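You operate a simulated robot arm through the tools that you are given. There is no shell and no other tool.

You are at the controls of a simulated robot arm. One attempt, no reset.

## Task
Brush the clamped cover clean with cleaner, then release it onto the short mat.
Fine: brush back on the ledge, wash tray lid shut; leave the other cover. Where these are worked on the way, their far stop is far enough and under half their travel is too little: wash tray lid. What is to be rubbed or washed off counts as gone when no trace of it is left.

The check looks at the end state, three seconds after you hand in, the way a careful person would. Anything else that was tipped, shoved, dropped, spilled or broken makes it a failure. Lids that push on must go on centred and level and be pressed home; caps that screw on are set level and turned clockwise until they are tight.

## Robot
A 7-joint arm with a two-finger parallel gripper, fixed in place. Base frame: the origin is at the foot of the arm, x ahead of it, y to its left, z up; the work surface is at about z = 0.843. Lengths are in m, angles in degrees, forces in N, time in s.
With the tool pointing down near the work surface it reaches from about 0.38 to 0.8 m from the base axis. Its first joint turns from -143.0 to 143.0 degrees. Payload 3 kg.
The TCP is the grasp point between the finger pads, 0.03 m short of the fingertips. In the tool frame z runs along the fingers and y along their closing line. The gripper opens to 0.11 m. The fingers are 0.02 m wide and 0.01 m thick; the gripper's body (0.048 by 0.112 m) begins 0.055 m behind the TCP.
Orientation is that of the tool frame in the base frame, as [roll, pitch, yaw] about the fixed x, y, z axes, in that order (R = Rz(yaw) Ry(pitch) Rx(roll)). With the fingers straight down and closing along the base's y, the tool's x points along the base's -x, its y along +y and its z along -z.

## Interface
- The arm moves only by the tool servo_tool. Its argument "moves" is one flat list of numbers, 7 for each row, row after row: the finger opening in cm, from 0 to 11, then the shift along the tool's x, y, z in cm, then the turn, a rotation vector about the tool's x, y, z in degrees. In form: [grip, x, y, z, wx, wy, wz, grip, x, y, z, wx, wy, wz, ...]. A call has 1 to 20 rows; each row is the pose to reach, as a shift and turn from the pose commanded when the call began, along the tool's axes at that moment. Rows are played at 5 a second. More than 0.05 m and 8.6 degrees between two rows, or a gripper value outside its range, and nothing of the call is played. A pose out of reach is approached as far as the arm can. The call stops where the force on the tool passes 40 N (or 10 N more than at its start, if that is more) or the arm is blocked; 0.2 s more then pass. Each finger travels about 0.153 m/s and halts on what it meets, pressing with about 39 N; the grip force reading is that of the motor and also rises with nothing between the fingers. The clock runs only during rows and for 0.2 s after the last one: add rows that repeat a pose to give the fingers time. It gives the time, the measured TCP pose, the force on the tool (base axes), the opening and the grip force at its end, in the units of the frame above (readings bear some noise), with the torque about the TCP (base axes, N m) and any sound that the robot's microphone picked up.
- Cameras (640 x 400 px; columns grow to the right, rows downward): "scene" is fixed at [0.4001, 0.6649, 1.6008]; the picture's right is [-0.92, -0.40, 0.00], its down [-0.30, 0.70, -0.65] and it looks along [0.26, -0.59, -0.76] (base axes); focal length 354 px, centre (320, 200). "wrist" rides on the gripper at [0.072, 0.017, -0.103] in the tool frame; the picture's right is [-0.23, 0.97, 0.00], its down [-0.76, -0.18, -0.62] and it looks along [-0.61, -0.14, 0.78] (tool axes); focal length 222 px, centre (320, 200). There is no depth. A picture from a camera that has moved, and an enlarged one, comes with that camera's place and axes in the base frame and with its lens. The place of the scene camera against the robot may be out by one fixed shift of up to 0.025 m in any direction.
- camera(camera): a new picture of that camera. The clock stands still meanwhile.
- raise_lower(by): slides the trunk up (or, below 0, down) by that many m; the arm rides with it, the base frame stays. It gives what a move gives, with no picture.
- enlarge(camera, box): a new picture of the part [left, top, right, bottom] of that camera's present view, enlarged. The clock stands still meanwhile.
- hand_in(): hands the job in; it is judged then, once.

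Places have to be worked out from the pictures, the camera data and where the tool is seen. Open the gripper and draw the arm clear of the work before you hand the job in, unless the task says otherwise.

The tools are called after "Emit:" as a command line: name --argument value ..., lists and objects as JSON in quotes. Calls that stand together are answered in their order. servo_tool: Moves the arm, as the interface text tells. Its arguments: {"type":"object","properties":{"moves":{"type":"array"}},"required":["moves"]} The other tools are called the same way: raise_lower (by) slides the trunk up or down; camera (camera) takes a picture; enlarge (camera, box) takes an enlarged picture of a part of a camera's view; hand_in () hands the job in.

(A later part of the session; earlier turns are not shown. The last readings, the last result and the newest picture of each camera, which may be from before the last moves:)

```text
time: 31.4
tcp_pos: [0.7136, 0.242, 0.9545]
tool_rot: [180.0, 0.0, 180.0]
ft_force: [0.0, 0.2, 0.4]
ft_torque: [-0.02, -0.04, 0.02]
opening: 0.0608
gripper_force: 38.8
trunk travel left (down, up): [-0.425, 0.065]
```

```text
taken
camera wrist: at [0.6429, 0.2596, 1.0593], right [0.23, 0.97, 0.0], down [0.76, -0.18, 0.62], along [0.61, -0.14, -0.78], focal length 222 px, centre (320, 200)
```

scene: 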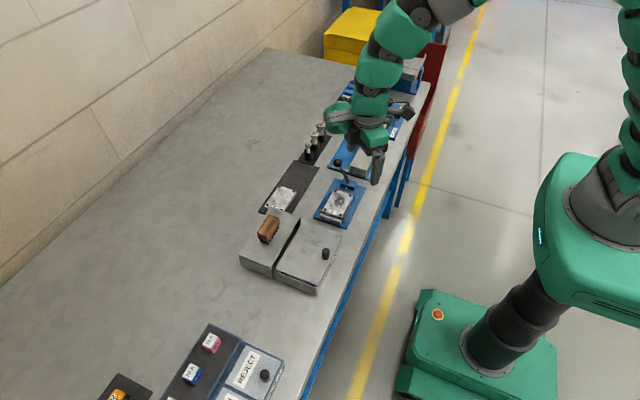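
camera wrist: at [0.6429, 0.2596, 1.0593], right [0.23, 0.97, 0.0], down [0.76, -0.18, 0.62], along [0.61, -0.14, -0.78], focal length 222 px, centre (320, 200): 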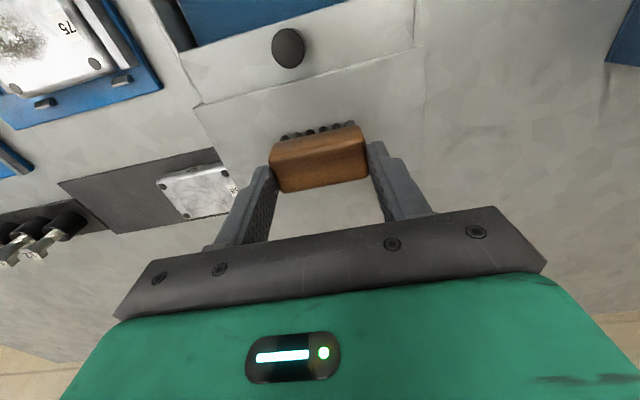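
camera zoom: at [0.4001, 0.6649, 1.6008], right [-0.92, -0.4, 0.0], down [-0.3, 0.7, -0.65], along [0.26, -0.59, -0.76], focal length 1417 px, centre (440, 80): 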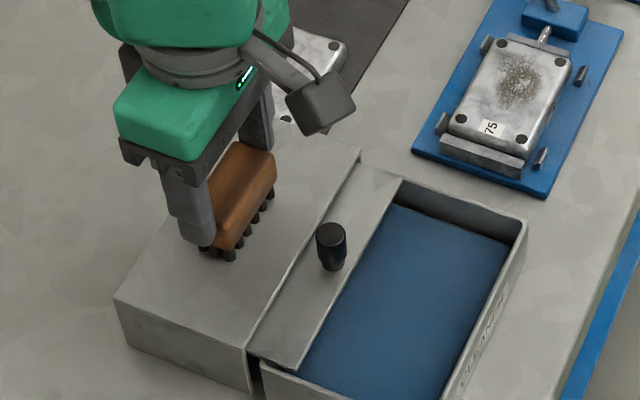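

The brush is held (60.8 mm). Lifting it 4 cm clear and carrying it over the open bath centre at about (0.595, 0.242).

Emit:
servo_tool --moves '[4, 0, 0, 0, 0, 0, 0, 4, 0, 0, -1.5, 0, 0, 0, 4, 0, 0, -3, 0, 0, 0, 4, 0, 0, -4.5, 0, 0, 0, 4, 2.5, 0, -4.5, 0, 0, 0, 4, 5, 0, -4.5, 0, 0, 0, 4, 7.5, 0, -4.5, 0, 0, 0, 4, 10, 0, -4.5, 0, 0, 0, 4, 12, 0, -4.5, 0, 0, 0, 4, 12, 0, -4.5, 0, 0, 0]'

Emit:
enlarge --camera "scene" --box '[230, 180, 350, 280]'

Emit:
camera --camera "wrist"

```text
time: 33.6
tcp_pos: [0.5949, 0.2434, 0.9998]
tool_rot: [179.9, 0.0, 180.0]
ft_force: [0.8, -0.2, -1.0]
ft_torque: [0.02, -0.02, 0.02]
opening: 0.061
gripper_force: 38.6
trunk travel left (down, up): [-0.425, 0.065]
```

```text
4.00 times, centred on (290, 230) of scene
camera zoom: at [0.4001, 0.6649, 1.6008], right [-0.92, -0.4, 0.0], down [-0.3, 0.7, -0.65], along [0.26, -0.59, -0.76], focal length 1417 px, centre (440, 80)
```

zoom: 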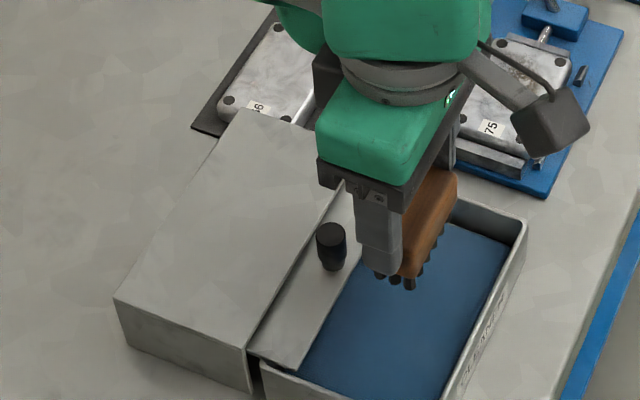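

```text
taken
camera wrist: at [0.5231, 0.2602, 1.1042], right [0.23, 0.97, 0.0], down [0.76, -0.18, 0.62], along [0.61, -0.14, -0.78], focal length 222 px, centre (320, 200)
```

wrist: 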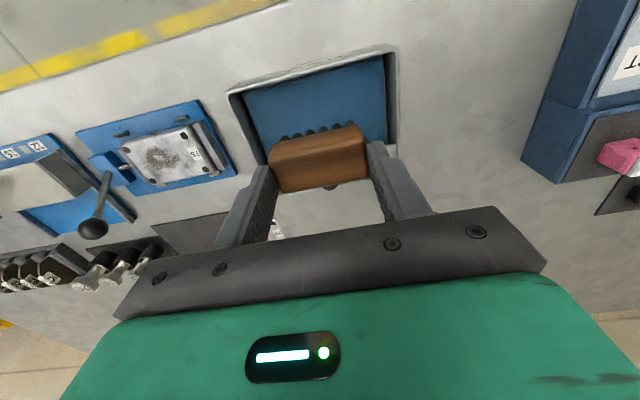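

The brush hangs centred over the open bath. Lowering the bristles into the cleaner slowly, watching force.

Emit:
servo_tool --moves '[4, 0, -0.1, 2, 0, 0, 0, 4, 0, -0.1, 4, 0, 0, 0, 4, 0, -0.1, 6, 0, 0, 0, 4, 0, -0.1, 7, 0, 0, 0, 4, 0, -0.1, 7.5, 0, 0, 0, 4, 0, -0.1, 8, 0, 0, 0, 4, 0, -0.1, 8.5, 0, 0, 0, 4, 0, -0.1, 8.5, 0, 0, 0]'

Emit:
enlarge --camera "scene" --box '[230, 180, 350, 280]'

Emit:
enlarge --camera "wrist" --box '[200, 20, 440, 220]'

```text
time: 35.4
tcp_pos: [0.5934, 0.2407, 0.9158]
tool_rot: [179.9, 0.2, 180.0]
ft_force: [3.3, -2.2, 30.9]
ft_torque: [-0.13, -0.21, -0.02]
opening: 0.0612
gripper_force: 38.8
trunk travel left (down, up): [-0.425, 0.065]
```

```text
4.00 times, centred on (290, 230) of scene
camera zoom: at [0.4001, 0.6649, 1.6008], right [-0.92, -0.4, 0.0], down [-0.3, 0.7, -0.65], along [0.26, -0.59, -0.76], focal length 1417 px, centre (440, 80)
```

zoom: 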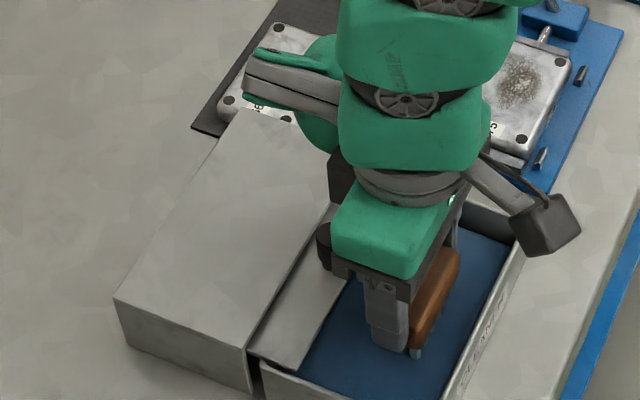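

```text
2.00 times, centred on (320, 120) of wrist
camera zoom: at [0.5216, 0.2582, 1.0206], right [0.23, 0.97, 0.0], down [0.76, -0.18, 0.62], along [0.61, -0.14, -0.78], focal length 444 px, centre (320, 360)
```

zoom: 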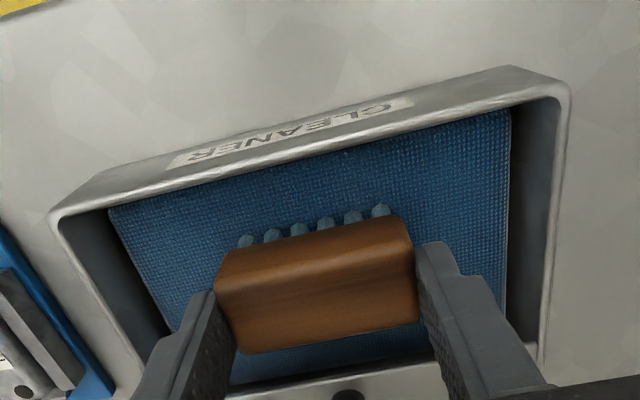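

The bristles have turned pale blue: they are loaded with cleaner (pressed on a cleaner pad, 31 N). Lifting back up and checking how the brush sits in the grip.

Emit:
servo_tool --moves '[4, 0, 0, -0.5, 0, 0, 0, 4, 0, 0, -1.5, 0, 0, 0, 4, 0, 0, -3.5, 0, 0, 0, 4, 0, 0, -6, 0, 0, 0, 4, 0, 0, -8.5, 0, 0, 0, 4, 0, 0, -10, 0, 0, 0, 4, 0, 0, -10, 0, 0, 0]'

Emit:
enlarge --camera "scene" --box '[250, 160, 370, 260]'

Emit:
enlarge --camera "wrist" --box '[80, 80, 440, 240]'

```text
time: 37.0
tcp_pos: [0.5938, 0.2416, 1.0131]
tool_rot: [-179.9, -0.1, 180.0]
ft_force: [0.1, 0.7, -0.3]
ft_torque: [-0.01, 0.03, 0.01]
opening: 0.0607
gripper_force: 39.0
trunk travel left (down, up): [-0.425, 0.065]
```

```text
4.00 times, centred on (310, 210) of scene
camera zoom: at [0.4001, 0.6649, 1.6008], right [-0.92, -0.4, 0.0], down [-0.3, 0.7, -0.65], along [0.26, -0.59, -0.76], focal length 1417 px, centre (360, 160)
```

zoom: 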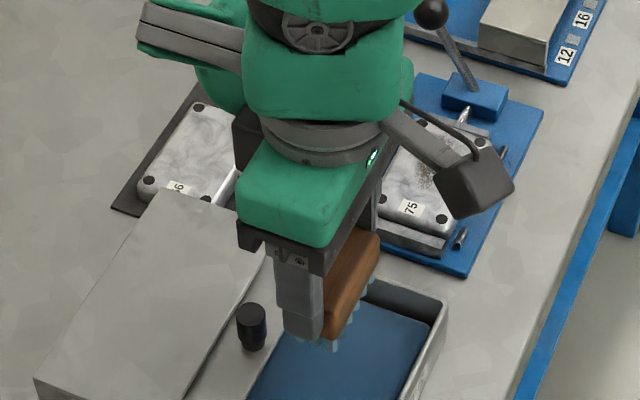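

```text
1.78 times, centred on (260, 160) of wrist
camera zoom: at [0.5223, 0.26, 1.1183], right [0.23, 0.97, 0.0], down [0.76, -0.18, 0.62], along [0.61, -0.14, -0.78], focal length 395 px, centre (427, 271)
```

zoom: 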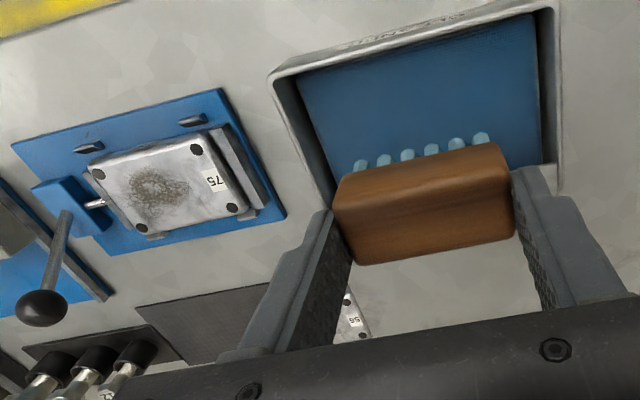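

Brush is wet and still well held. I triangulate the cover centre at (0.606, 0.055) with top z≈0.868, smudge at (0.606, 0.046), lever ball at (0.643, -0.032, 0.927). Carrying the brush over the smudge and lowering to just above it.

Emit:
servo_tool --moves '[4, -0.2, -3.2, 0, 0, 0, 0, 4, -0.4, -6.4, 0, 0, 0, 0, 4, -0.6, -9.6, 0, 0, 0, 0, 4, -0.8, -12.8, 0, 0, 0, 0, 4, -1.0, -16, 0, 0, 0, 0, 4, -1.2, -19.2, 0, 0, 0, 0, 4, -1.2, -19.2, 3, 0, 0, 0, 4, -1.2, -19.2, 6, 0, 0, 0, 4, -1.2, -19.2, 8, 0, 0, 0, 4, -1.2, -19.2, 8, 0, 0, 0]'

Emit:
enlarge --camera "scene" --box '[280, 150, 400, 250]'

Emit:
camera --camera "wrist"

```text
time: 39.2
tcp_pos: [0.6064, 0.0477, 0.9333]
tool_rot: [179.9, -0.1, 180.0]
ft_force: [0.6, 0.3, -0.7]
ft_torque: [-0.01, -0.02, 0.02]
opening: 0.0611
gripper_force: 38.9
trunk travel left (down, up): [-0.425, 0.065]
```

```text
4.00 times, centred on (340, 200) of scene
camera zoom: at [0.4001, 0.6649, 1.6008], right [-0.92, -0.4, 0.0], down [-0.3, 0.7, -0.65], along [0.26, -0.59, -0.76], focal length 1417 px, centre (240, 200)
```

zoom: 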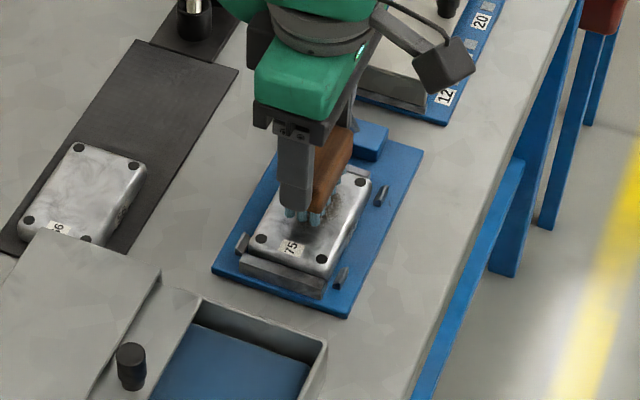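

```text
taken
camera wrist: at [0.5347, 0.0658, 1.0381], right [0.23, 0.97, 0.0], down [0.76, -0.18, 0.62], along [0.61, -0.14, -0.78], focal length 222 px, centre (320, 200)
```

wrist: 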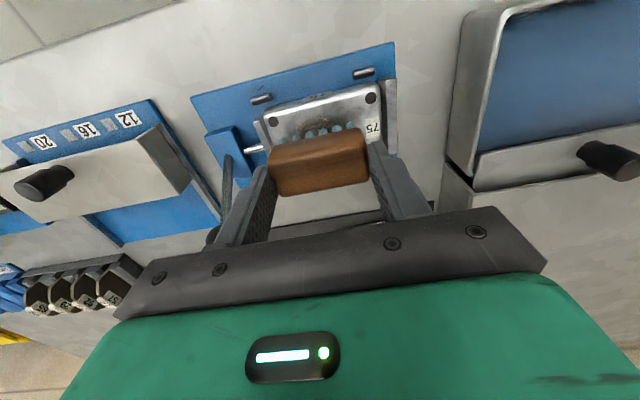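

The bristles hover just over the smudge and the finger clears the lever. Lowering in small steps to touch the cover.

Emit:
servo_tool --moves '[4, 0, 0, 0.6, 0, 0, 0, 4, 0, 0, 1.0, 0, 0, 0, 4, 0, 0, 1.2, 0, 0, 0, 4, 0, 0, 1.4, 0, 0, 0, 4, 0, 0, 1.5, 0, 0, 0]'

```text
time: 40.4
tcp_pos: [0.6056, 0.0487, 0.9205]
tool_rot: [-180.0, 0.1, 180.0]
ft_force: [0.5, -1.5, 14.3]
ft_torque: [0.01, 0.01, -0.03]
opening: 0.0609
gripper_force: 38.8
trunk travel left (down, up): [-0.425, 0.065]
```

Contact with 14 N. Now scrubbing: strokes along y first over the centre, then the robot-side part of the smudge.

Emit:
servo_tool --moves '[4, 0, 0.8, -0.03, 0, 0, 0, 4, 0, 1.4, -0.03, 0, 0, 0, 4, 0, 0.6, -0.03, 0, 0, 0, 4, 0, -0.4, -0.03, 0, 0, 0, 4, 0, -1.2, -0.03, 0, 0, 0, 4, 0, -0.2, -0.03, 0, 0, 0, 4, 0.8, -0.2, -0.03, 0, 0, 0, 4, 0.8, 0.8, -0.03, 0, 0, 0, 4, 0.8, 1.4, -0.03, 0, 0, 0, 4, 0.8, 0.4, -0.03, 0, 0, 0, 4, 0.8, -0.6, -0.03, 0, 0, 0, 4, 0.8, -1.2, -0.03, 0, 0, 0, 4, 1.5, -1.2, -0.03, 0, 0, 0, 4, 1.5, -0.2, -0.03, 0, 0, 0, 4, 1.5, 0.8, -0.03, 0, 0, 0, 4, 1.5, 1.4, -0.03, 0, 0, 0, 4, 1.5, 0.2, -0.03, 0, 0, 0, 4, 0.8, 0, -0.03, 0, 0, 0, 4, 0, 0, -0.03, 0, 0, 0, 4, 0, 0, -0.03, 0, 0, 0]'

Emit:
enlarge --camera "scene" --box '[280, 150, 400, 250]'

```text
time: 44.6
tcp_pos: [0.6044, 0.0477, 0.9191]
tool_rot: [-179.9, 0.1, -180.0]
ft_force: [-8.6, -0.7, 19.5]
ft_torque: [0.01, 0.36, 0.01]
opening: 0.0608
gripper_force: 38.8
trunk travel left (down, up): [-0.425, 0.065]
```

```text
4.00 times, centred on (340, 200) of scene
camera zoom: at [0.4001, 0.6649, 1.6008], right [-0.92, -0.4, 0.0], down [-0.3, 0.7, -0.65], along [0.26, -0.59, -0.76], focal length 1417 px, centre (240, 200)
```

zoom: 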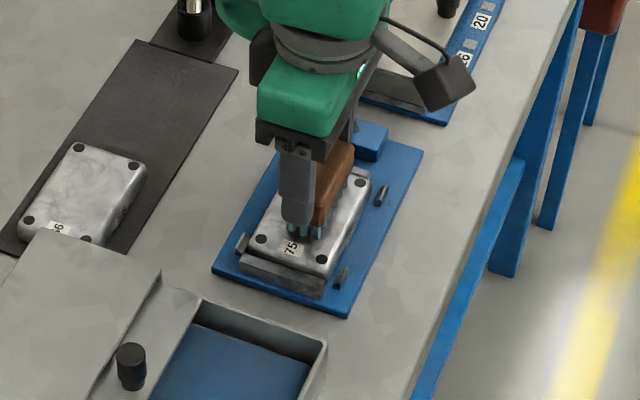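

Scrubbing goes well with no disturbance. Now the same strokes over the far (+x) side of the smudge, with a little less pressure.

Emit:
servo_tool --moves '[4, 0, 0.8, -0.05, 0, 0, 0, 4, 0, 1.4, -0.05, 0, 0, 0, 4, 0, 0.4, -0.05, 0, 0, 0, 4, 0, -0.6, -0.05, 0, 0, 0, 4, 0, -1.2, -0.05, 0, 0, 0, 4, -0.8, -1.2, -0.05, 0, 0, 0, 4, -0.8, -0.2, -0.05, 0, 0, 0, 4, -0.8, 0.8, -0.05, 0, 0, 0, 4, -0.8, 1.4, -0.05, 0, 0, 0, 4, -0.8, 0.4, -0.05, 0, 0, 0, 4, -0.8, -0.6, -0.05, 0, 0, 0, 4, -0.8, -1.2, -0.05, 0, 0, 0, 4, -1.5, -1.2, -0.05, 0, 0, 0, 4, -1.5, -0.2, -0.05, 0, 0, 0, 4, -1.5, 0.8, -0.05, 0, 0, 0, 4, -1.5, 1.4, -0.05, 0, 0, 0, 4, -1.5, 0.2, -0.05, 0, 0, 0, 4, -0.8, 0, -0.05, 0, 0, 0, 4, 0, 0, -0.05, 0, 0, 0, 4, 0, 0, -0.05, 0, 0, 0]'

Emit:
servo_tool --moves '[4, 0, 0, -1, 0, 0, 0, 4, 0, 0, -3, 0, 0, 0, 4, 2, 2, -6, 0, 0, 0, 4, 5, 5, -9, 0, 0, 0, 4, 7, 8, -11, 0, 0, 0, 4, 7, 10, -12, 0, 0, 0, 4, 7, 10, -12, 0, 0, 0]'

Emit:
camera --camera "wrist"

Emit:
enlarge --camera "scene" --box '[280, 150, 400, 250]'

```text
time: 48.8
tcp_pos: [0.6066, 0.0486, 0.9192]
tool_rot: [-179.9, 0.1, -180.0]
ft_force: [1.0, -0.5, 6.8]
ft_torque: [-0.02, -0.14, 0.01]
opening: 0.0609
gripper_force: 39.1
trunk travel left (down, up): [-0.425, 0.065]
```

```text
refused: row 4 steps farther than a row can; nothing moved
```

```text
taken
camera wrist: at [0.5346, 0.0667, 1.0245], right [0.23, 0.97, 0.0], down [0.76, -0.18, 0.62], along [0.61, -0.14, -0.78], focal length 222 px, centre (320, 200)
```

wrist: 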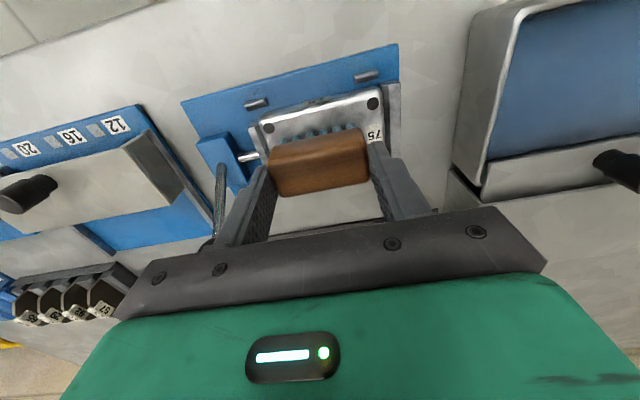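

```text
4.00 times, centred on (340, 200) of scene
camera zoom: at [0.4001, 0.6649, 1.6008], right [-0.92, -0.4, 0.0], down [-0.3, 0.7, -0.65], along [0.26, -0.59, -0.76], focal length 1417 px, centre (240, 200)
```

zoom: 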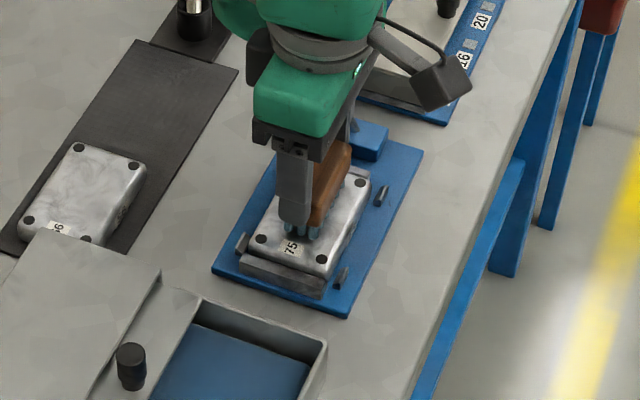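

The lift was refused for too large a step. Lifting off in smaller steps and moving aside so the cover can be inspected.

Emit:
servo_tool --moves '[4, 0, 0, -1, 0, 0, 0, 4, 0, 0, -4, 0, 0, 0, 4, 0, 2, -7, 0, 0, 0, 4, 1, 5, -9, 0, 0, 0, 4, 2, 8, -11, 0, 0, 0, 4, 3, 12, -11, 0, 0, 0, 4, 4, 16, -11, 0, 0, 0, 4, 4, 16, -11, 0, 0, 0]'

Emit:
camera --camera "wrist"

Emit:
enlarge --camera "scene" --box '[300, 160, 380, 240]'

Emit:
enlarge --camera "wrist" --box '[60, 60, 260, 220]'

```text
time: 50.6
tcp_pos: [0.5656, 0.21, 1.0295]
tool_rot: [-180.0, 0.0, -180.0]
ft_force: [-0.2, -0.5, -0.6]
ft_torque: [-0.01, 0.0, 0.01]
opening: 0.0608
gripper_force: 39.1
trunk travel left (down, up): [-0.425, 0.065]
```

```text
taken
camera wrist: at [0.4939, 0.2297, 1.1351], right [0.23, 0.97, 0.0], down [0.76, -0.18, 0.62], along [0.61, -0.14, -0.78], focal length 222 px, centre (320, 200)
```

wrist: 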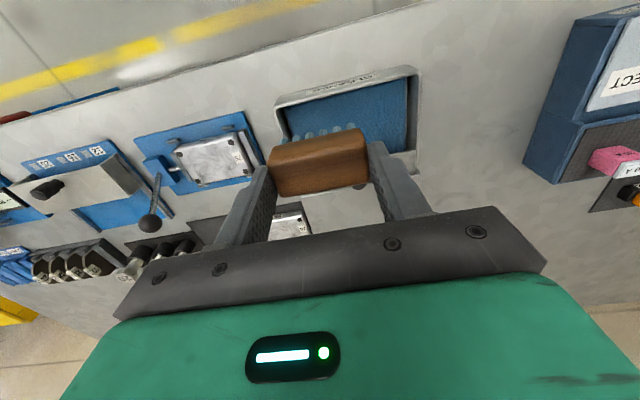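

```text
5.00 times, centred on (340, 200) of scene
camera zoom: at [0.4001, 0.6649, 1.6008], right [-0.92, -0.4, 0.0], down [-0.3, 0.7, -0.65], along [0.26, -0.59, -0.76], focal length 1772 px, centre (220, 200)
```

zoom: 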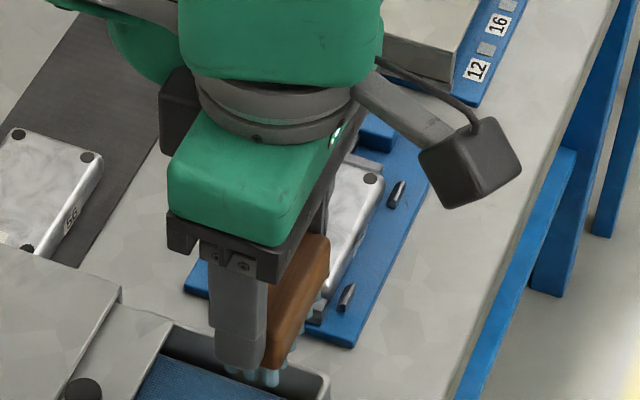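

```text
2.50 times, centred on (160, 140) of wrist
camera zoom: at [0.4939, 0.2297, 1.1351], right [0.23, 0.97, 0.0], down [0.76, -0.18, 0.62], along [0.61, -0.14, -0.78], focal length 555 px, centre (720, 350)
```

zoom: 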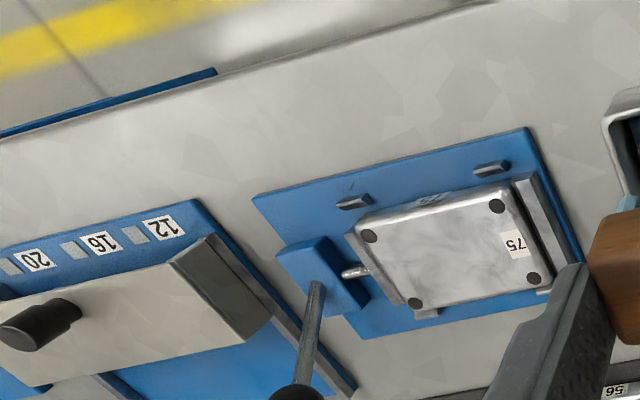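

The cover looks clean from here; a closer look to be certain no trace remains.

Emit:
servo_tool --moves '[4, -1.5, -3.5, 0, 0, 0, 0, 4, -2, -7, 0, 0, 0, 0, 4, -2.5, -9, 0, 0, 0, 0, 4, -2.5, -9, 0, 0, 0, 0]'

Emit:
enlarge --camera "wrist" --box '[190, 70, 330, 170]'

Emit:
camera --camera "wrist"

```text
time: 51.6
tcp_pos: [0.591, 0.1196, 1.0303]
tool_rot: [-180.0, 0.0, -180.0]
ft_force: [0.2, 0.6, -1.6]
ft_torque: [0.01, 0.01, -0.03]
opening: 0.0606
gripper_force: 39.1
trunk travel left (down, up): [-0.425, 0.065]
```

```text
4.00 times, centred on (260, 120) of wrist
camera zoom: at [0.5186, 0.1372, 1.1344], right [0.23, 0.97, 0.0], down [0.76, -0.18, 0.62], along [0.61, -0.14, -0.78], focal length 888 px, centre (560, 520)
```

zoom: 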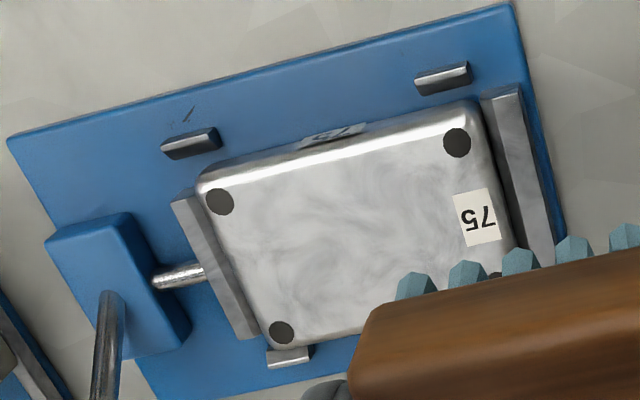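

```text
taken
camera wrist: at [0.5186, 0.1372, 1.1344], right [0.23, 0.97, 0.0], down [0.76, -0.18, 0.62], along [0.61, -0.14, -0.78], focal length 222 px, centre (320, 200)
```

wrist: 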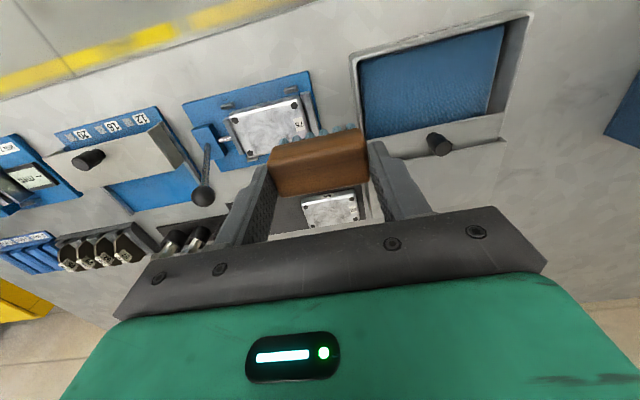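

Clean: only the natural cloudy finish, like cover 56. Now taking the brush back to its spot on the ledge at (0.7145, 0.242).

Emit:
servo_tool --moves '[4, -2.5, 2.5, 0, 0, 0, 0, 4, -5, 5, 0, 0, 0, 0, 4, -7.5, 7.5, 0, 0, 0, 0, 4, -10, 10, 0, 0, 0, 0, 4, -12.35, 12.25, 0, 0, 0, 0, 4, -12.35, 12.25, 3, 0, 0, 0, 4, -12.35, 12.25, 5.5, 0, 0, 0, 4, -12.35, 12.25, 6.5, 0, 0, 0, 4, -12.35, 12.25, 7.0, 0, 0, 0, 4, -12.35, 12.25, 7.0, 0, 0, 0]'

Emit:
enlarge --camera "scene" --box '[230, 180, 350, 280]'

```text
time: 53.8
tcp_pos: [0.7149, 0.2394, 0.9587]
tool_rot: [-179.9, -0.1, 180.0]
ft_force: [0.3, -0.2, -1.2]
ft_torque: [0.0, 0.01, 0.02]
opening: 0.0609
gripper_force: 39.2
trunk travel left (down, up): [-0.425, 0.065]
```

```text
4.00 times, centred on (290, 230) of scene
camera zoom: at [0.4001, 0.6649, 1.6008], right [-0.92, -0.4, 0.0], down [-0.3, 0.7, -0.65], along [0.26, -0.59, -0.76], focal length 1417 px, centre (440, 80)
```

zoom: 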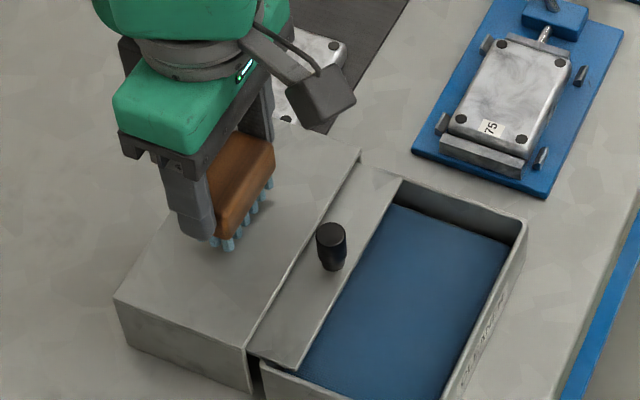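

The scene view confirms the whole cover face is clean, and the brush hovers over its old spot. Lowering gently until it touches.

Emit:
servo_tool --moves '[4, 0, 0, 0.3, 0, 0, 0, 4, 0, 0, 0.5, 0, 0, 0, 4, 0, 0, 0.6, 0, 0, 0]'

```text
time: 54.6
tcp_pos: [0.7133, 0.2412, 0.9529]
tool_rot: [180.0, 0.0, -180.0]
ft_force: [0.5, 0.0, -1.3]
ft_torque: [0.01, 0.03, 0.02]
opening: 0.0611
gripper_force: 38.9
trunk travel left (down, up): [-0.425, 0.065]
```

No contact yet at 0.953; continuing down in 1 mm steps.

Emit:
servo_tool --moves '[4, 0, 0, 0.1, 0, 0, 0, 4, 0, 0, 0.2, 0, 0, 0]'

```text
time: 55.2
tcp_pos: [0.7139, 0.2421, 0.952]
tool_rot: [-180.0, 0.0, 180.0]
ft_force: [-0.2, -0.4, 0.2]
ft_torque: [0.01, -0.01, -0.02]
opening: 0.0608
gripper_force: 39.6
trunk travel left (down, up): [-0.425, 0.065]
```

Emit:
servo_tool --moves '[4, 0, 0, 0.1, 0, 0, 0, 4, 0, 0, 0.2, 0, 0, 0]'

```text
time: 55.8
tcp_pos: [0.7148, 0.2412, 0.9497]
tool_rot: [180.0, 0.0, 179.9]
ft_force: [-0.2, -0.7, 5.2]
ft_torque: [-0.03, -0.01, -0.01]
opening: 0.061
gripper_force: 39.4
trunk travel left (down, up): [-0.425, 0.065]
```

Contact at 5 N: the brush stands on the ledge. Opening and rising straight up, then checking it.

Emit:
servo_tool --moves '[6.3, 0, 0, 0, 0, 0, 0, 7.5, 0, 0, 0, 0, 0, 0, 9, 0, 0, 0, 0, 0, 0, 9, 0, 0, -2, 0, 0, 0, 9, 0, 0, -5, 0, 0, 0, 9, 1, 0, -9, 0, 0, 0, 9, 5.5, 0, -10, 0, 0, 0, 9, 5.5, 0, -10, 0, 0, 0]'

Emit:
camera --camera "wrist"

Emit:
enlarge --camera "scene" --box '[230, 180, 350, 280]'

```text
time: 57.6
tcp_pos: [0.6584, 0.2427, 1.0489]
tool_rot: [180.0, 0.0, -180.0]
ft_force: [-0.2, -0.4, -0.4]
ft_torque: [0.01, 0.0, -0.01]
opening: 0.0901
gripper_force: 0.1
trunk travel left (down, up): [-0.425, 0.065]
```

```text
taken
camera wrist: at [0.5871, 0.2599, 1.1539], right [0.23, 0.97, 0.0], down [0.76, -0.18, 0.62], along [0.61, -0.14, -0.78], focal length 222 px, centre (320, 200)
```

wrist: 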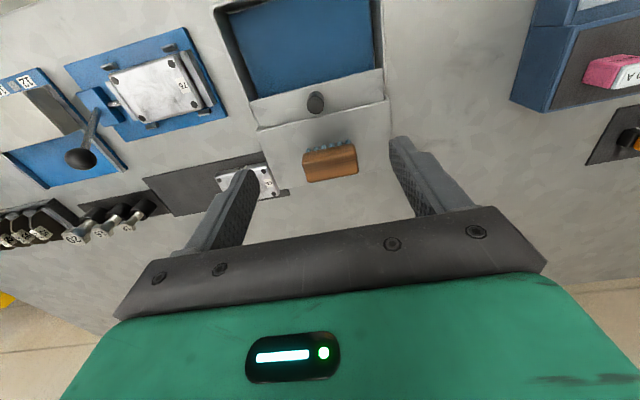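

```text
4.00 times, centred on (290, 230) of scene
camera zoom: at [0.4001, 0.6649, 1.6008], right [-0.92, -0.4, 0.0], down [-0.3, 0.7, -0.65], along [0.26, -0.59, -0.76], focal length 1417 px, centre (440, 80)
```

zoom: 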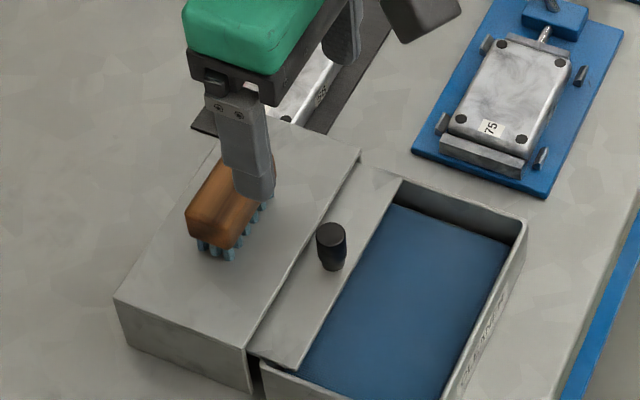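

Brush is standing back on the ledge. Next I close the lid: gripping the knob at (0.652, 0.241).

Emit:
servo_tool --moves '[6, 0.3, -0.1, 3, 0, 0, 0, 5, 0.6, -0.2, 6, 0, 0, 0, 5, 0.6, -0.2, 9, 0, 0, 0, 5, 0.6, -0.2, 11, 0, 0, 0, 5, 0.6, -0.2, 11.9, 0, 0, 0, 3, 0.6, -0.2, 11.9, 0, 0, 0, 1, 0.6, -0.2, 11.9, 0, 0, 0, 0, 0.6, -0.2, 11.9, 0, 0, 0, 0, 0.6, -0.2, 11.9, 0, 0, 0]'

Emit:
camera --camera "wrist"

```text
time: 59.6
tcp_pos: [0.6534, 0.2393, 0.93]
tool_rot: [-180.0, -0.1, -180.0]
ft_force: [0.9, -6.9, -1.0]
ft_torque: [-0.22, -0.4, 0.02]
opening: 0.0171
gripper_force: 44.4
trunk travel left (down, up): [-0.425, 0.065]
```

```text
taken
camera wrist: at [0.5815, 0.2575, 1.0348], right [0.23, 0.97, 0.0], down [0.76, -0.18, 0.62], along [0.61, -0.14, -0.78], focal length 222 px, centre (320, 200)
```

wrist: 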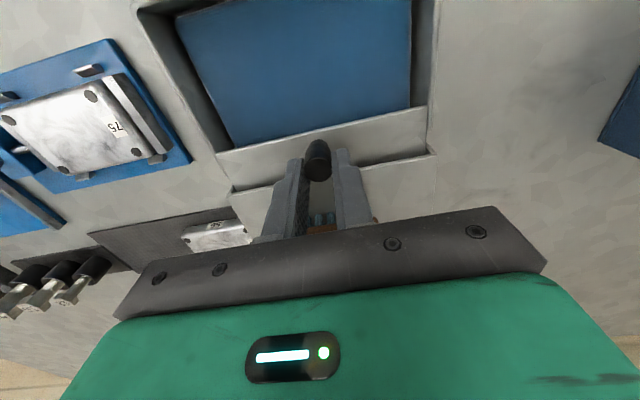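

Knob gripped (17 mm). Pulling the lid back towards the robot by 8.4 cm.

Emit:
servo_tool --moves '[0, 0.5, 0, 0, 0, 0, 0, 0, 1.2, 0, 0, 0, 0, 0, 0, 2, 0, 0, 0, 0, 0, 0, 3, 0, 0, 0, 0, 0, 0, 4, 0, 0, 0, 0, 0, 0, 5, 0, 0, 0, 0, 0, 0, 6, 0, 0, 0, 0, 0, 0, 7, 0, 0, 0, 0, 0, 0, 7.6, 0, 0, 0, 0, 0, 0, 8.0, 0, 0, 0, 0, 0, 0, 8.3, 0, 0, 0, 0, 0, 0, 8.6, 0, 0, 0, 0, 0]'

Emit:
enlarge --camera "scene" --box '[230, 180, 350, 300]'

```text
time: 62.2
tcp_pos: [0.5679, 0.2393, 0.9311]
tool_rot: [-179.9, 0.1, -180.0]
ft_force: [-0.4, -6.8, -1.2]
ft_torque: [-0.14, -0.81, -0.03]
opening: 0.0173
gripper_force: 45.6
trunk travel left (down, up): [-0.425, 0.065]
```

```text
3.33 times, centred on (290, 240) of scene
camera zoom: at [0.4001, 0.6649, 1.6008], right [-0.92, -0.4, 0.0], down [-0.3, 0.7, -0.65], along [0.26, -0.59, -0.76], focal length 1181 px, centre (420, 67)
```

zoom: 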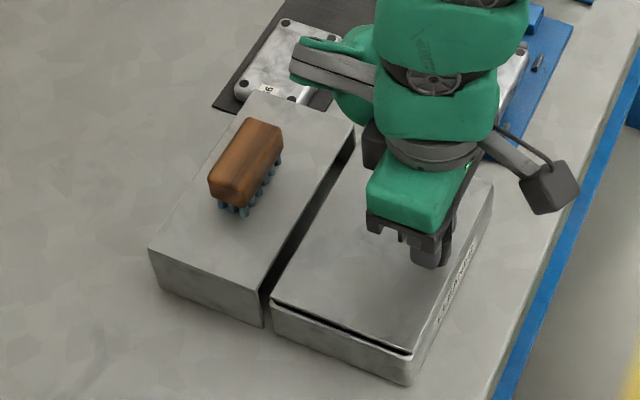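

Nearly closed. I'll push a few millimetres more until the stop pushes back.

Emit:
servo_tool --moves '[0, 0.15, 0, 0, 0, 0, 0, 0, 0.3, 0, 0, 0, 0, 0, 0, 0.4, 0, 0, 0, 0, 0]'

Emit:
enlarge --camera "scene" --box '[250, 200, 350, 300]'

Emit:
camera --camera "wrist"

```text
time: 63.0
tcp_pos: [0.5669, 0.2403, 0.9305]
tool_rot: [179.9, 0.2, 180.0]
ft_force: [23.7, -1.0, -8.4]
ft_torque: [0.0, -0.64, 0.0]
opening: 0.0171
gripper_force: 45.1
trunk travel left (down, up): [-0.425, 0.065]
```

```text
4.00 times, centred on (300, 250) of scene
camera zoom: at [0.4001, 0.6649, 1.6008], right [-0.92, -0.4, 0.0], down [-0.3, 0.7, -0.65], along [0.26, -0.59, -0.76], focal length 1417 px, centre (400, 0)
```

zoom: 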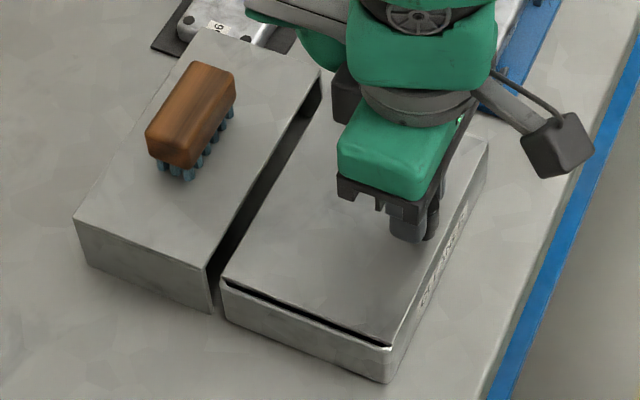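

```text
taken
camera wrist: at [0.4952, 0.2574, 1.0349], right [0.23, 0.97, 0.0], down [0.76, -0.18, 0.62], along [0.61, -0.14, -0.78], focal length 222 px, centre (320, 200)
```

wrist: 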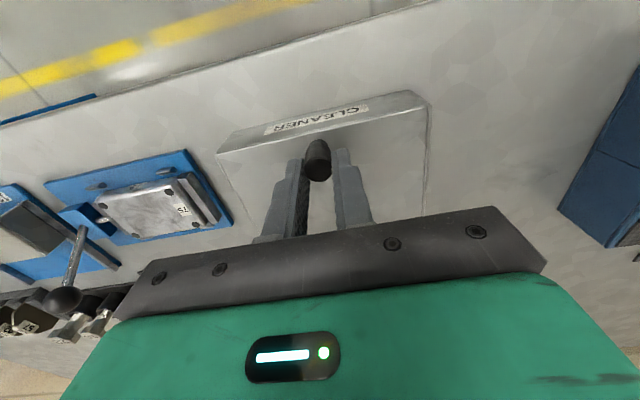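

The stop answers with 24 N and the lid is shut flush. Releasing the knob and moving to view the clamp lever.

Emit:
servo_tool --moves '[2.5, -0.2, 0, 0, 0, 0, 0, 4, -0.2, 0, 0, 0, 0, 0, 4, -0.2, 0, -3, 0, 0, 0, 6, -0.2, 0, -7, 0, 0, 0, 8, -0.2, 0, -11, 0, 0, 0, 10, 0, -4, -13, 0, 0, 0, 11, 0, -8.5, -13, 0, 0, 0, 11, 0, -13, -13, 0, 0, 0, 11, 0, -17.5, -13, 0, 0, 0, 11, 0, -22, -13, 0, 0, 0, 11, 0, -25, -13, 0, 0, 0, 11, 0, -25, -13, 0, 0, 0]'

Emit:
camera --camera "wrist"

Emit:
enlarge --camera "wrist" --box '[220, 60, 460, 210]'

Emit:
enlarge --camera "scene" --box '[230, 140, 390, 300]'

```text
time: 65.6
tcp_pos: [0.5624, -0.0102, 1.0641]
tool_rot: [180.0, 0.0, -180.0]
ft_force: [-0.2, -0.3, -0.6]
ft_torque: [0.04, 0.0, 0.02]
opening: 0.1101
gripper_force: 0.0
trunk travel left (down, up): [-0.425, 0.065]
```

```text
taken
camera wrist: at [0.4917, 0.0075, 1.168], right [0.23, 0.97, 0.0], down [0.76, -0.18, 0.62], along [0.61, -0.14, -0.78], focal length 222 px, centre (320, 200)
```

wrist: 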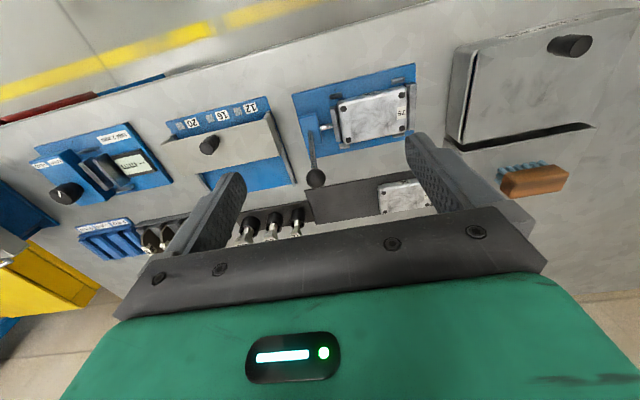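

```text
2.67 times, centred on (340, 135) of wrist
camera zoom: at [0.4917, 0.0075, 1.168], right [0.23, 0.97, 0.0], down [0.76, -0.18, 0.62], along [0.61, -0.14, -0.78], focal length 592 px, centre (267, 373)
```

zoom: 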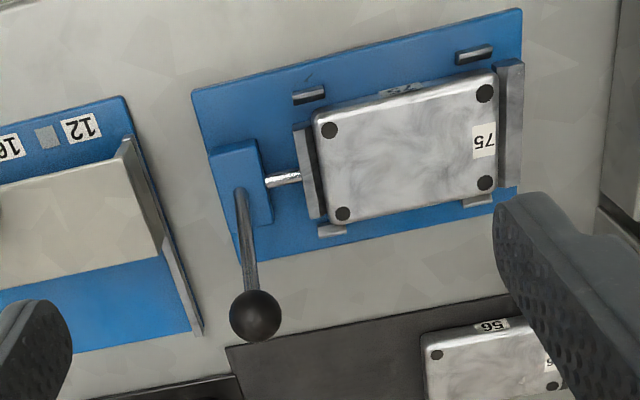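

```text
2.50 times, centred on (310, 220) of scene
camera zoom: at [0.4001, 0.6649, 1.6008], right [-0.92, -0.4, 0.0], down [-0.3, 0.7, -0.65], along [0.26, -0.59, -0.76], focal length 886 px, centre (345, 150)
```

zoom: 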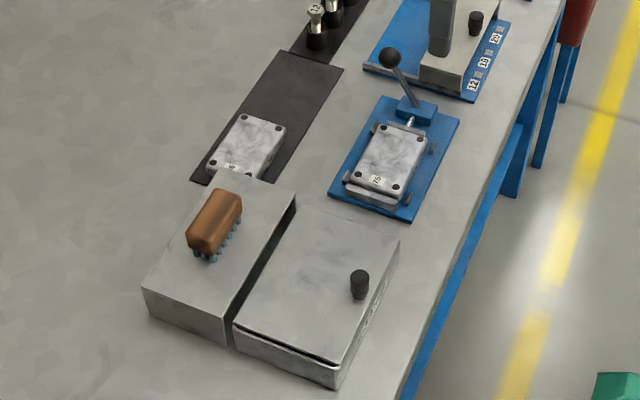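

The lever ball is at (0.6435, -0.0325, 0.927) and the lever lies in the x–z plane, so it seems to swing about the rod (y) axis. I'll straddle the ball with the fingers closing along y and test gently.

Emit:
servo_tool --moves '[9, -2.5, -0.7, 2, 0, 0, 0, 7, -5.5, -1.5, 4.5, 0, 0, 0, 5.5, -8.1, -2.2, 7.4, 0, 0, 0, 5.5, -8.1, -2.2, 10, 0, 0, 0, 5.5, -8.1, -2.2, 12.2, 0, 0, 0, 5.5, -8.1, -2.2, 12.2, 0, 0, 0]'

Emit:
camera --camera "wrist"

Emit:
enlarge --camera "scene" --box '[290, 140, 390, 240]'

```text
time: 67.0
tcp_pos: [0.6442, -0.0286, 0.9409]
tool_rot: [180.0, 0.0, -180.0]
ft_force: [-0.4, -0.6, -0.5]
ft_torque: [0.02, 0.01, -0.01]
opening: 0.0551
gripper_force: 0.0
trunk travel left (down, up): [-0.425, 0.065]
```

```text
taken
camera wrist: at [0.573, -0.0126, 1.0448], right [0.23, 0.97, 0.0], down [0.76, -0.18, 0.62], along [0.61, -0.14, -0.78], focal length 222 px, centre (320, 200)
```

wrist: 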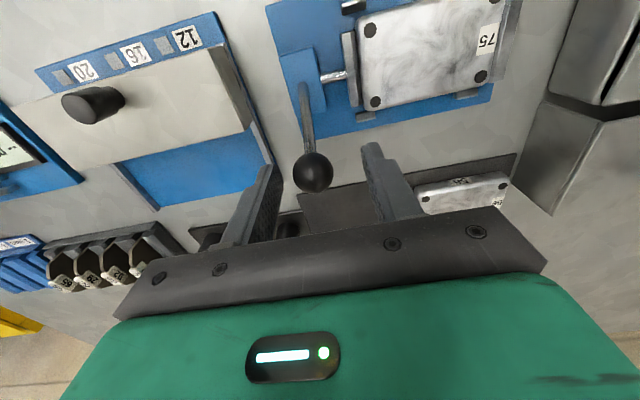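

```text
4.00 times, centred on (340, 190) of scene
camera zoom: at [0.4001, 0.6649, 1.6008], right [-0.92, -0.4, 0.0], down [-0.3, 0.7, -0.65], along [0.26, -0.59, -0.76], focal length 1417 px, centre (240, 240)
```

zoom: 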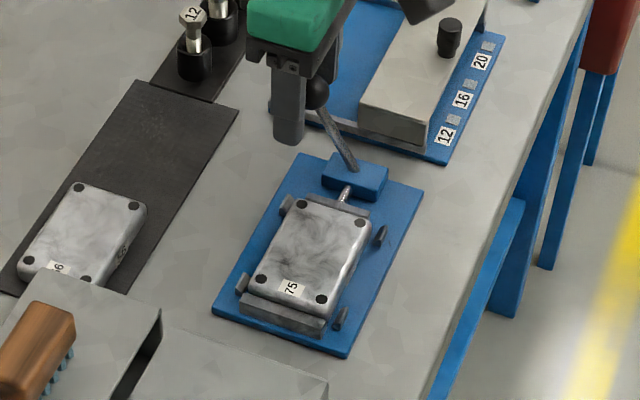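

The ball at (0.643, -0.033) is between the fingers; I shift 4 mm in -y and close on it.

Emit:
servo_tool --moves '[5.5, 0.1, -0.4, 0, 0, 0, 0, 4, 0.1, -0.4, 0, 0, 0, 0, 3, 0.1, -0.4, 0, 0, 0, 0, 2, 0.1, -0.4, 0, 0, 0, 0, 1.5, 0.1, -0.4, 0, 0, 0, 0, 1.5, 0.1, -0.4, 0, 0, 0, 0]'

Emit:
camera --camera "wrist"

```text
time: 68.4
tcp_pos: [0.6442, -0.0336, 0.9409]
tool_rot: [179.9, 0.0, -180.0]
ft_force: [-0.1, 9.0, 0.1]
ft_torque: [0.2, -0.02, -0.06]
opening: 0.0247
gripper_force: 44.9
trunk travel left (down, up): [-0.425, 0.065]
```

```text
taken
camera wrist: at [0.5721, -0.0166, 1.0449], right [0.23, 0.97, 0.0], down [0.76, -0.18, 0.62], along [0.61, -0.14, -0.78], focal length 222 px, centre (320, 200)
```

wrist: 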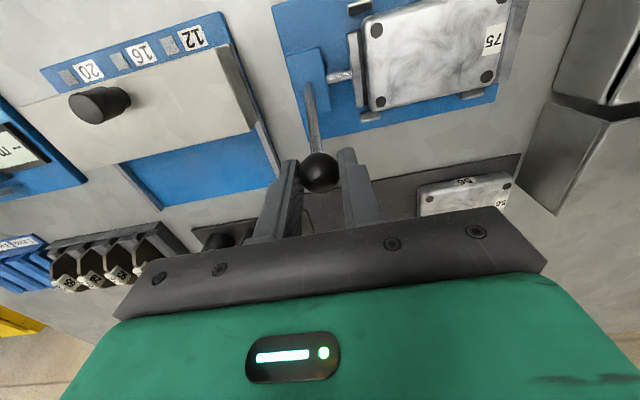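

Ball gripped (24.7 mm). Testing a small swing towards -x (up and over), 8 mm along the arc.

Emit:
servo_tool --moves '[1.5, 0.2, 0.1, -0.1, 0, 0, 0, 1.5, 0.4, 0.1, -0.2, 0, 0, 0, 1.5, 0.7, 0.1, -0.35, 0, 0, 0]'

Emit:
camera --camera "wrist"

```text
time: 69.2
tcp_pos: [0.6369, -0.0351, 0.9427]
tool_rot: [180.0, 0.0, -179.9]
ft_force: [17.2, 4.5, 1.6]
ft_torque: [0.08, -1.3, 0.01]
opening: 0.0249
gripper_force: 44.9
trunk travel left (down, up): [-0.425, 0.065]
```

```text
taken
camera wrist: at [0.5663, -0.0165, 1.0472], right [0.23, 0.97, 0.0], down [0.76, -0.18, 0.62], along [0.61, -0.14, -0.78], focal length 222 px, centre (320, 200)
```

wrist: 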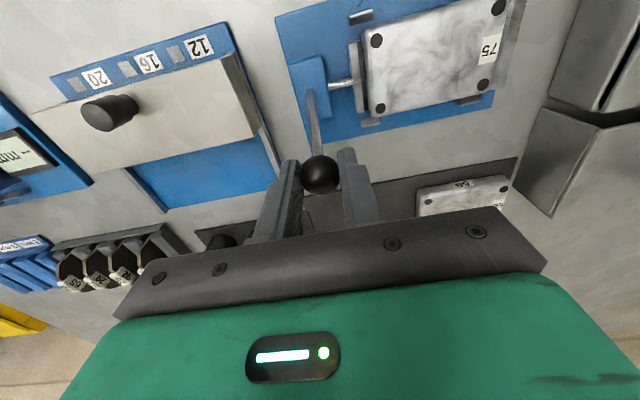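

The ball seems to have followed by 4–5 mm against 17 N. I'll continue a bit and check whether the lever is truly swinging.

Emit:
servo_tool --moves '[1.5, 0.3, 0.1, -0.1, 0, 0, 0, 1.5, 0.6, 0.1, -0.2, 0, 0, 0, 1.5, 0.9, 0.1, -0.3, 0, 0, 0, 1.5, 1.2, 0.1, -0.35, 0, 0, 0]'

Emit:
camera --camera "wrist"

Emit:
enlarge --camera "scene" --box '[290, 140, 390, 240]'

```text
time: 70.2
tcp_pos: [0.6258, -0.0343, 0.9461]
tool_rot: [-179.9, 0.0, 179.9]
ft_force: [16.0, -0.9, 6.7]
ft_torque: [-0.01, -1.32, -0.03]
opening: 0.0244
gripper_force: 44.2
trunk travel left (down, up): [-0.425, 0.065]
```

```text
taken
camera wrist: at [0.5537, -0.0165, 1.0504], right [0.23, 0.97, 0.0], down [0.76, -0.18, 0.62], along [0.61, -0.14, -0.78], focal length 222 px, centre (320, 200)
```

wrist: 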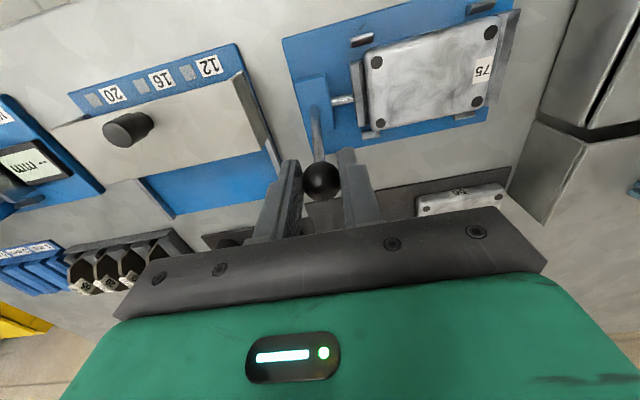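

```text
4.00 times, centred on (340, 190) of scene
camera zoom: at [0.4001, 0.6649, 1.6008], right [-0.92, -0.4, 0.0], down [-0.3, 0.7, -0.65], along [0.26, -0.59, -0.76], focal length 1417 px, centre (240, 240)
```

zoom: 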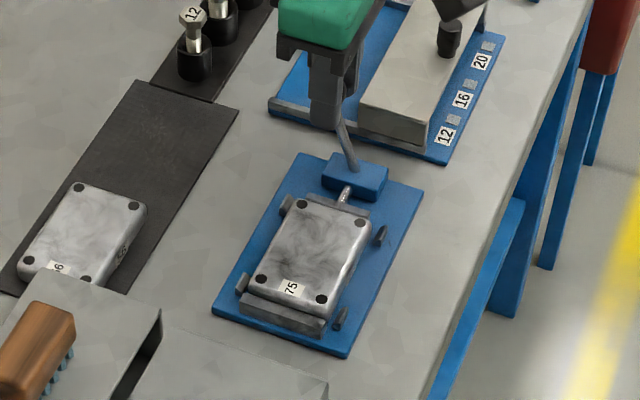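

The lever does swing with the ball (now near upright), though the ball partly slips in the pads. I'll instead push it positively from its +x side with closed fingers: releasing, rising and moving behind the ball.

Emit:
servo_tool --moves '[3.5, 0, 0, 0, 0, 0, 0, 5, 0, 0, 0, 0, 0, 0, 5, 0, 0, -3, 0, 0, 0, 5, 0, 0, -6, 0, 0, 0, 3, -2, 0.1, -6, 0, 0, 0, 1, -3.8, 0.1, -6, 0, 0, 0, 0, -3.8, 0.1, -6, 0, 0, 0]'

Emit:
camera --camera "wrist"

Emit:
enlarge --camera "scene" --box '[290, 140, 390, 240]'

```text
time: 71.8
tcp_pos: [0.6635, -0.0327, 1.0044]
tool_rot: [180.0, 0.1, -180.0]
ft_force: [-1.2, 0.1, 0.0]
ft_torque: [0.05, 0.01, -0.01]
opening: 0.0001
gripper_force: 38.0
trunk travel left (down, up): [-0.425, 0.065]
```

```text
taken
camera wrist: at [0.5923, -0.0151, 1.1092], right [0.23, 0.97, 0.0], down [0.76, -0.18, 0.62], along [0.61, -0.14, -0.78], focal length 222 px, centre (320, 200)
```

wrist: 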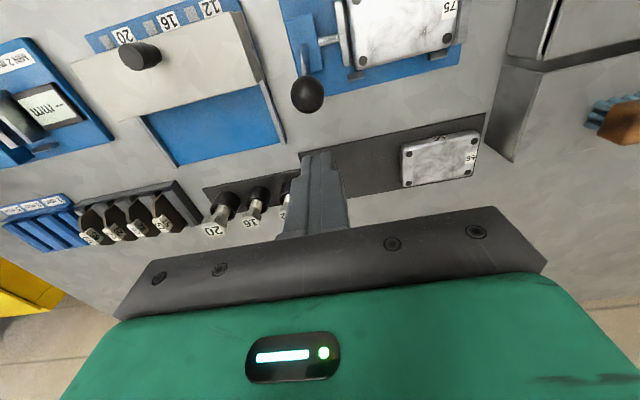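

```text
4.00 times, centred on (340, 190) of scene
camera zoom: at [0.4001, 0.6649, 1.6008], right [-0.92, -0.4, 0.0], down [-0.3, 0.7, -0.65], along [0.26, -0.59, -0.76], focal length 1417 px, centre (240, 240)
```

zoom: 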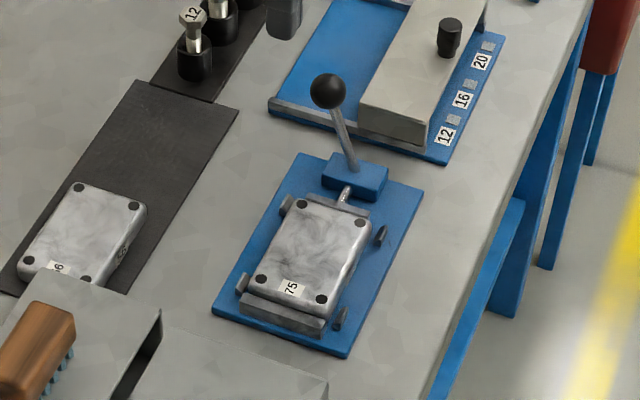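

The lever stays where I left it (ball now at x 0.631). Descending behind it and pushing -x to about upright.

Emit:
servo_tool --moves '[0, 0, 0, 3, 0, 0, 0, 0, 0, 0, 5.9, 0, 0, 0, 0, 0.6, 0, 5.9, 0, 0, 0, 0, 1.0, 0, 5.9, 0, 0, 0, 0, 1.4, 0, 5.9, 0, 0, 0, 0, 1.8, 0, 5.9, 0, 0, 0, 0, 2.2, 0, 5.9, 0, 0, 0, 0, 2.6, 0, 5.9, 0, 0, 0, 0, 3.0, 0, 5.9, 0, 0, 0, 0, 3.5, 0, 5.9, 0, 0, 0]'

Emit:
camera --camera "wrist"

Emit:
enlarge --camera "scene" --box '[290, 140, 390, 240]'

```text
time: 74.0
tcp_pos: [0.6277, -0.0347, 0.9462]
tool_rot: [-180.0, -0.1, 179.9]
ft_force: [0.2, -0.3, -0.1]
ft_torque: [-0.04, -0.01, 0.0]
opening: 0.0001
gripper_force: 38.1
trunk travel left (down, up): [-0.425, 0.065]
```

```text
taken
camera wrist: at [0.5558, -0.0162, 1.0511], right [0.23, 0.97, 0.0], down [0.76, -0.18, 0.62], along [0.61, -0.14, -0.78], focal length 222 px, centre (320, 200)
```

wrist: 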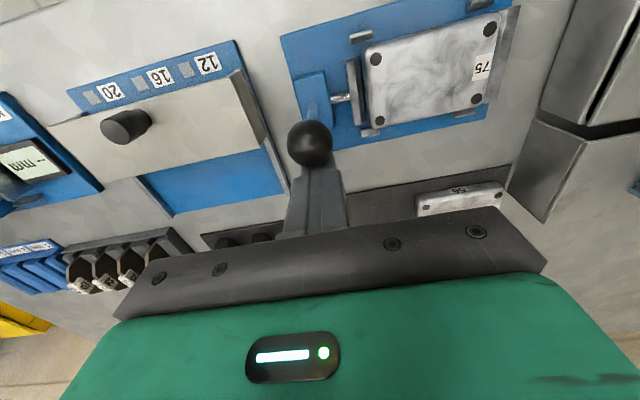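

```text
4.00 times, centred on (340, 190) of scene
camera zoom: at [0.4001, 0.6649, 1.6008], right [-0.92, -0.4, 0.0], down [-0.3, 0.7, -0.65], along [0.26, -0.59, -0.76], focal length 1417 px, centre (240, 240)
```

zoom: 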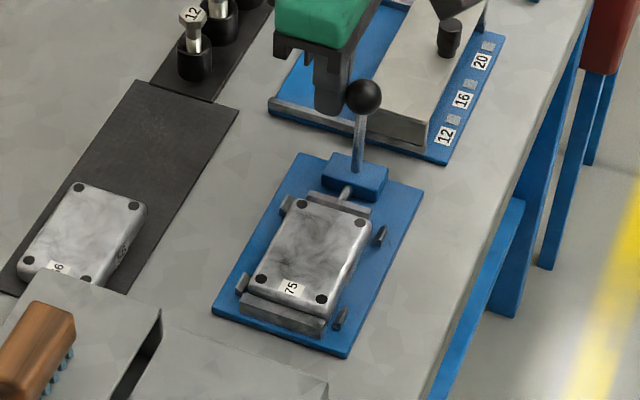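

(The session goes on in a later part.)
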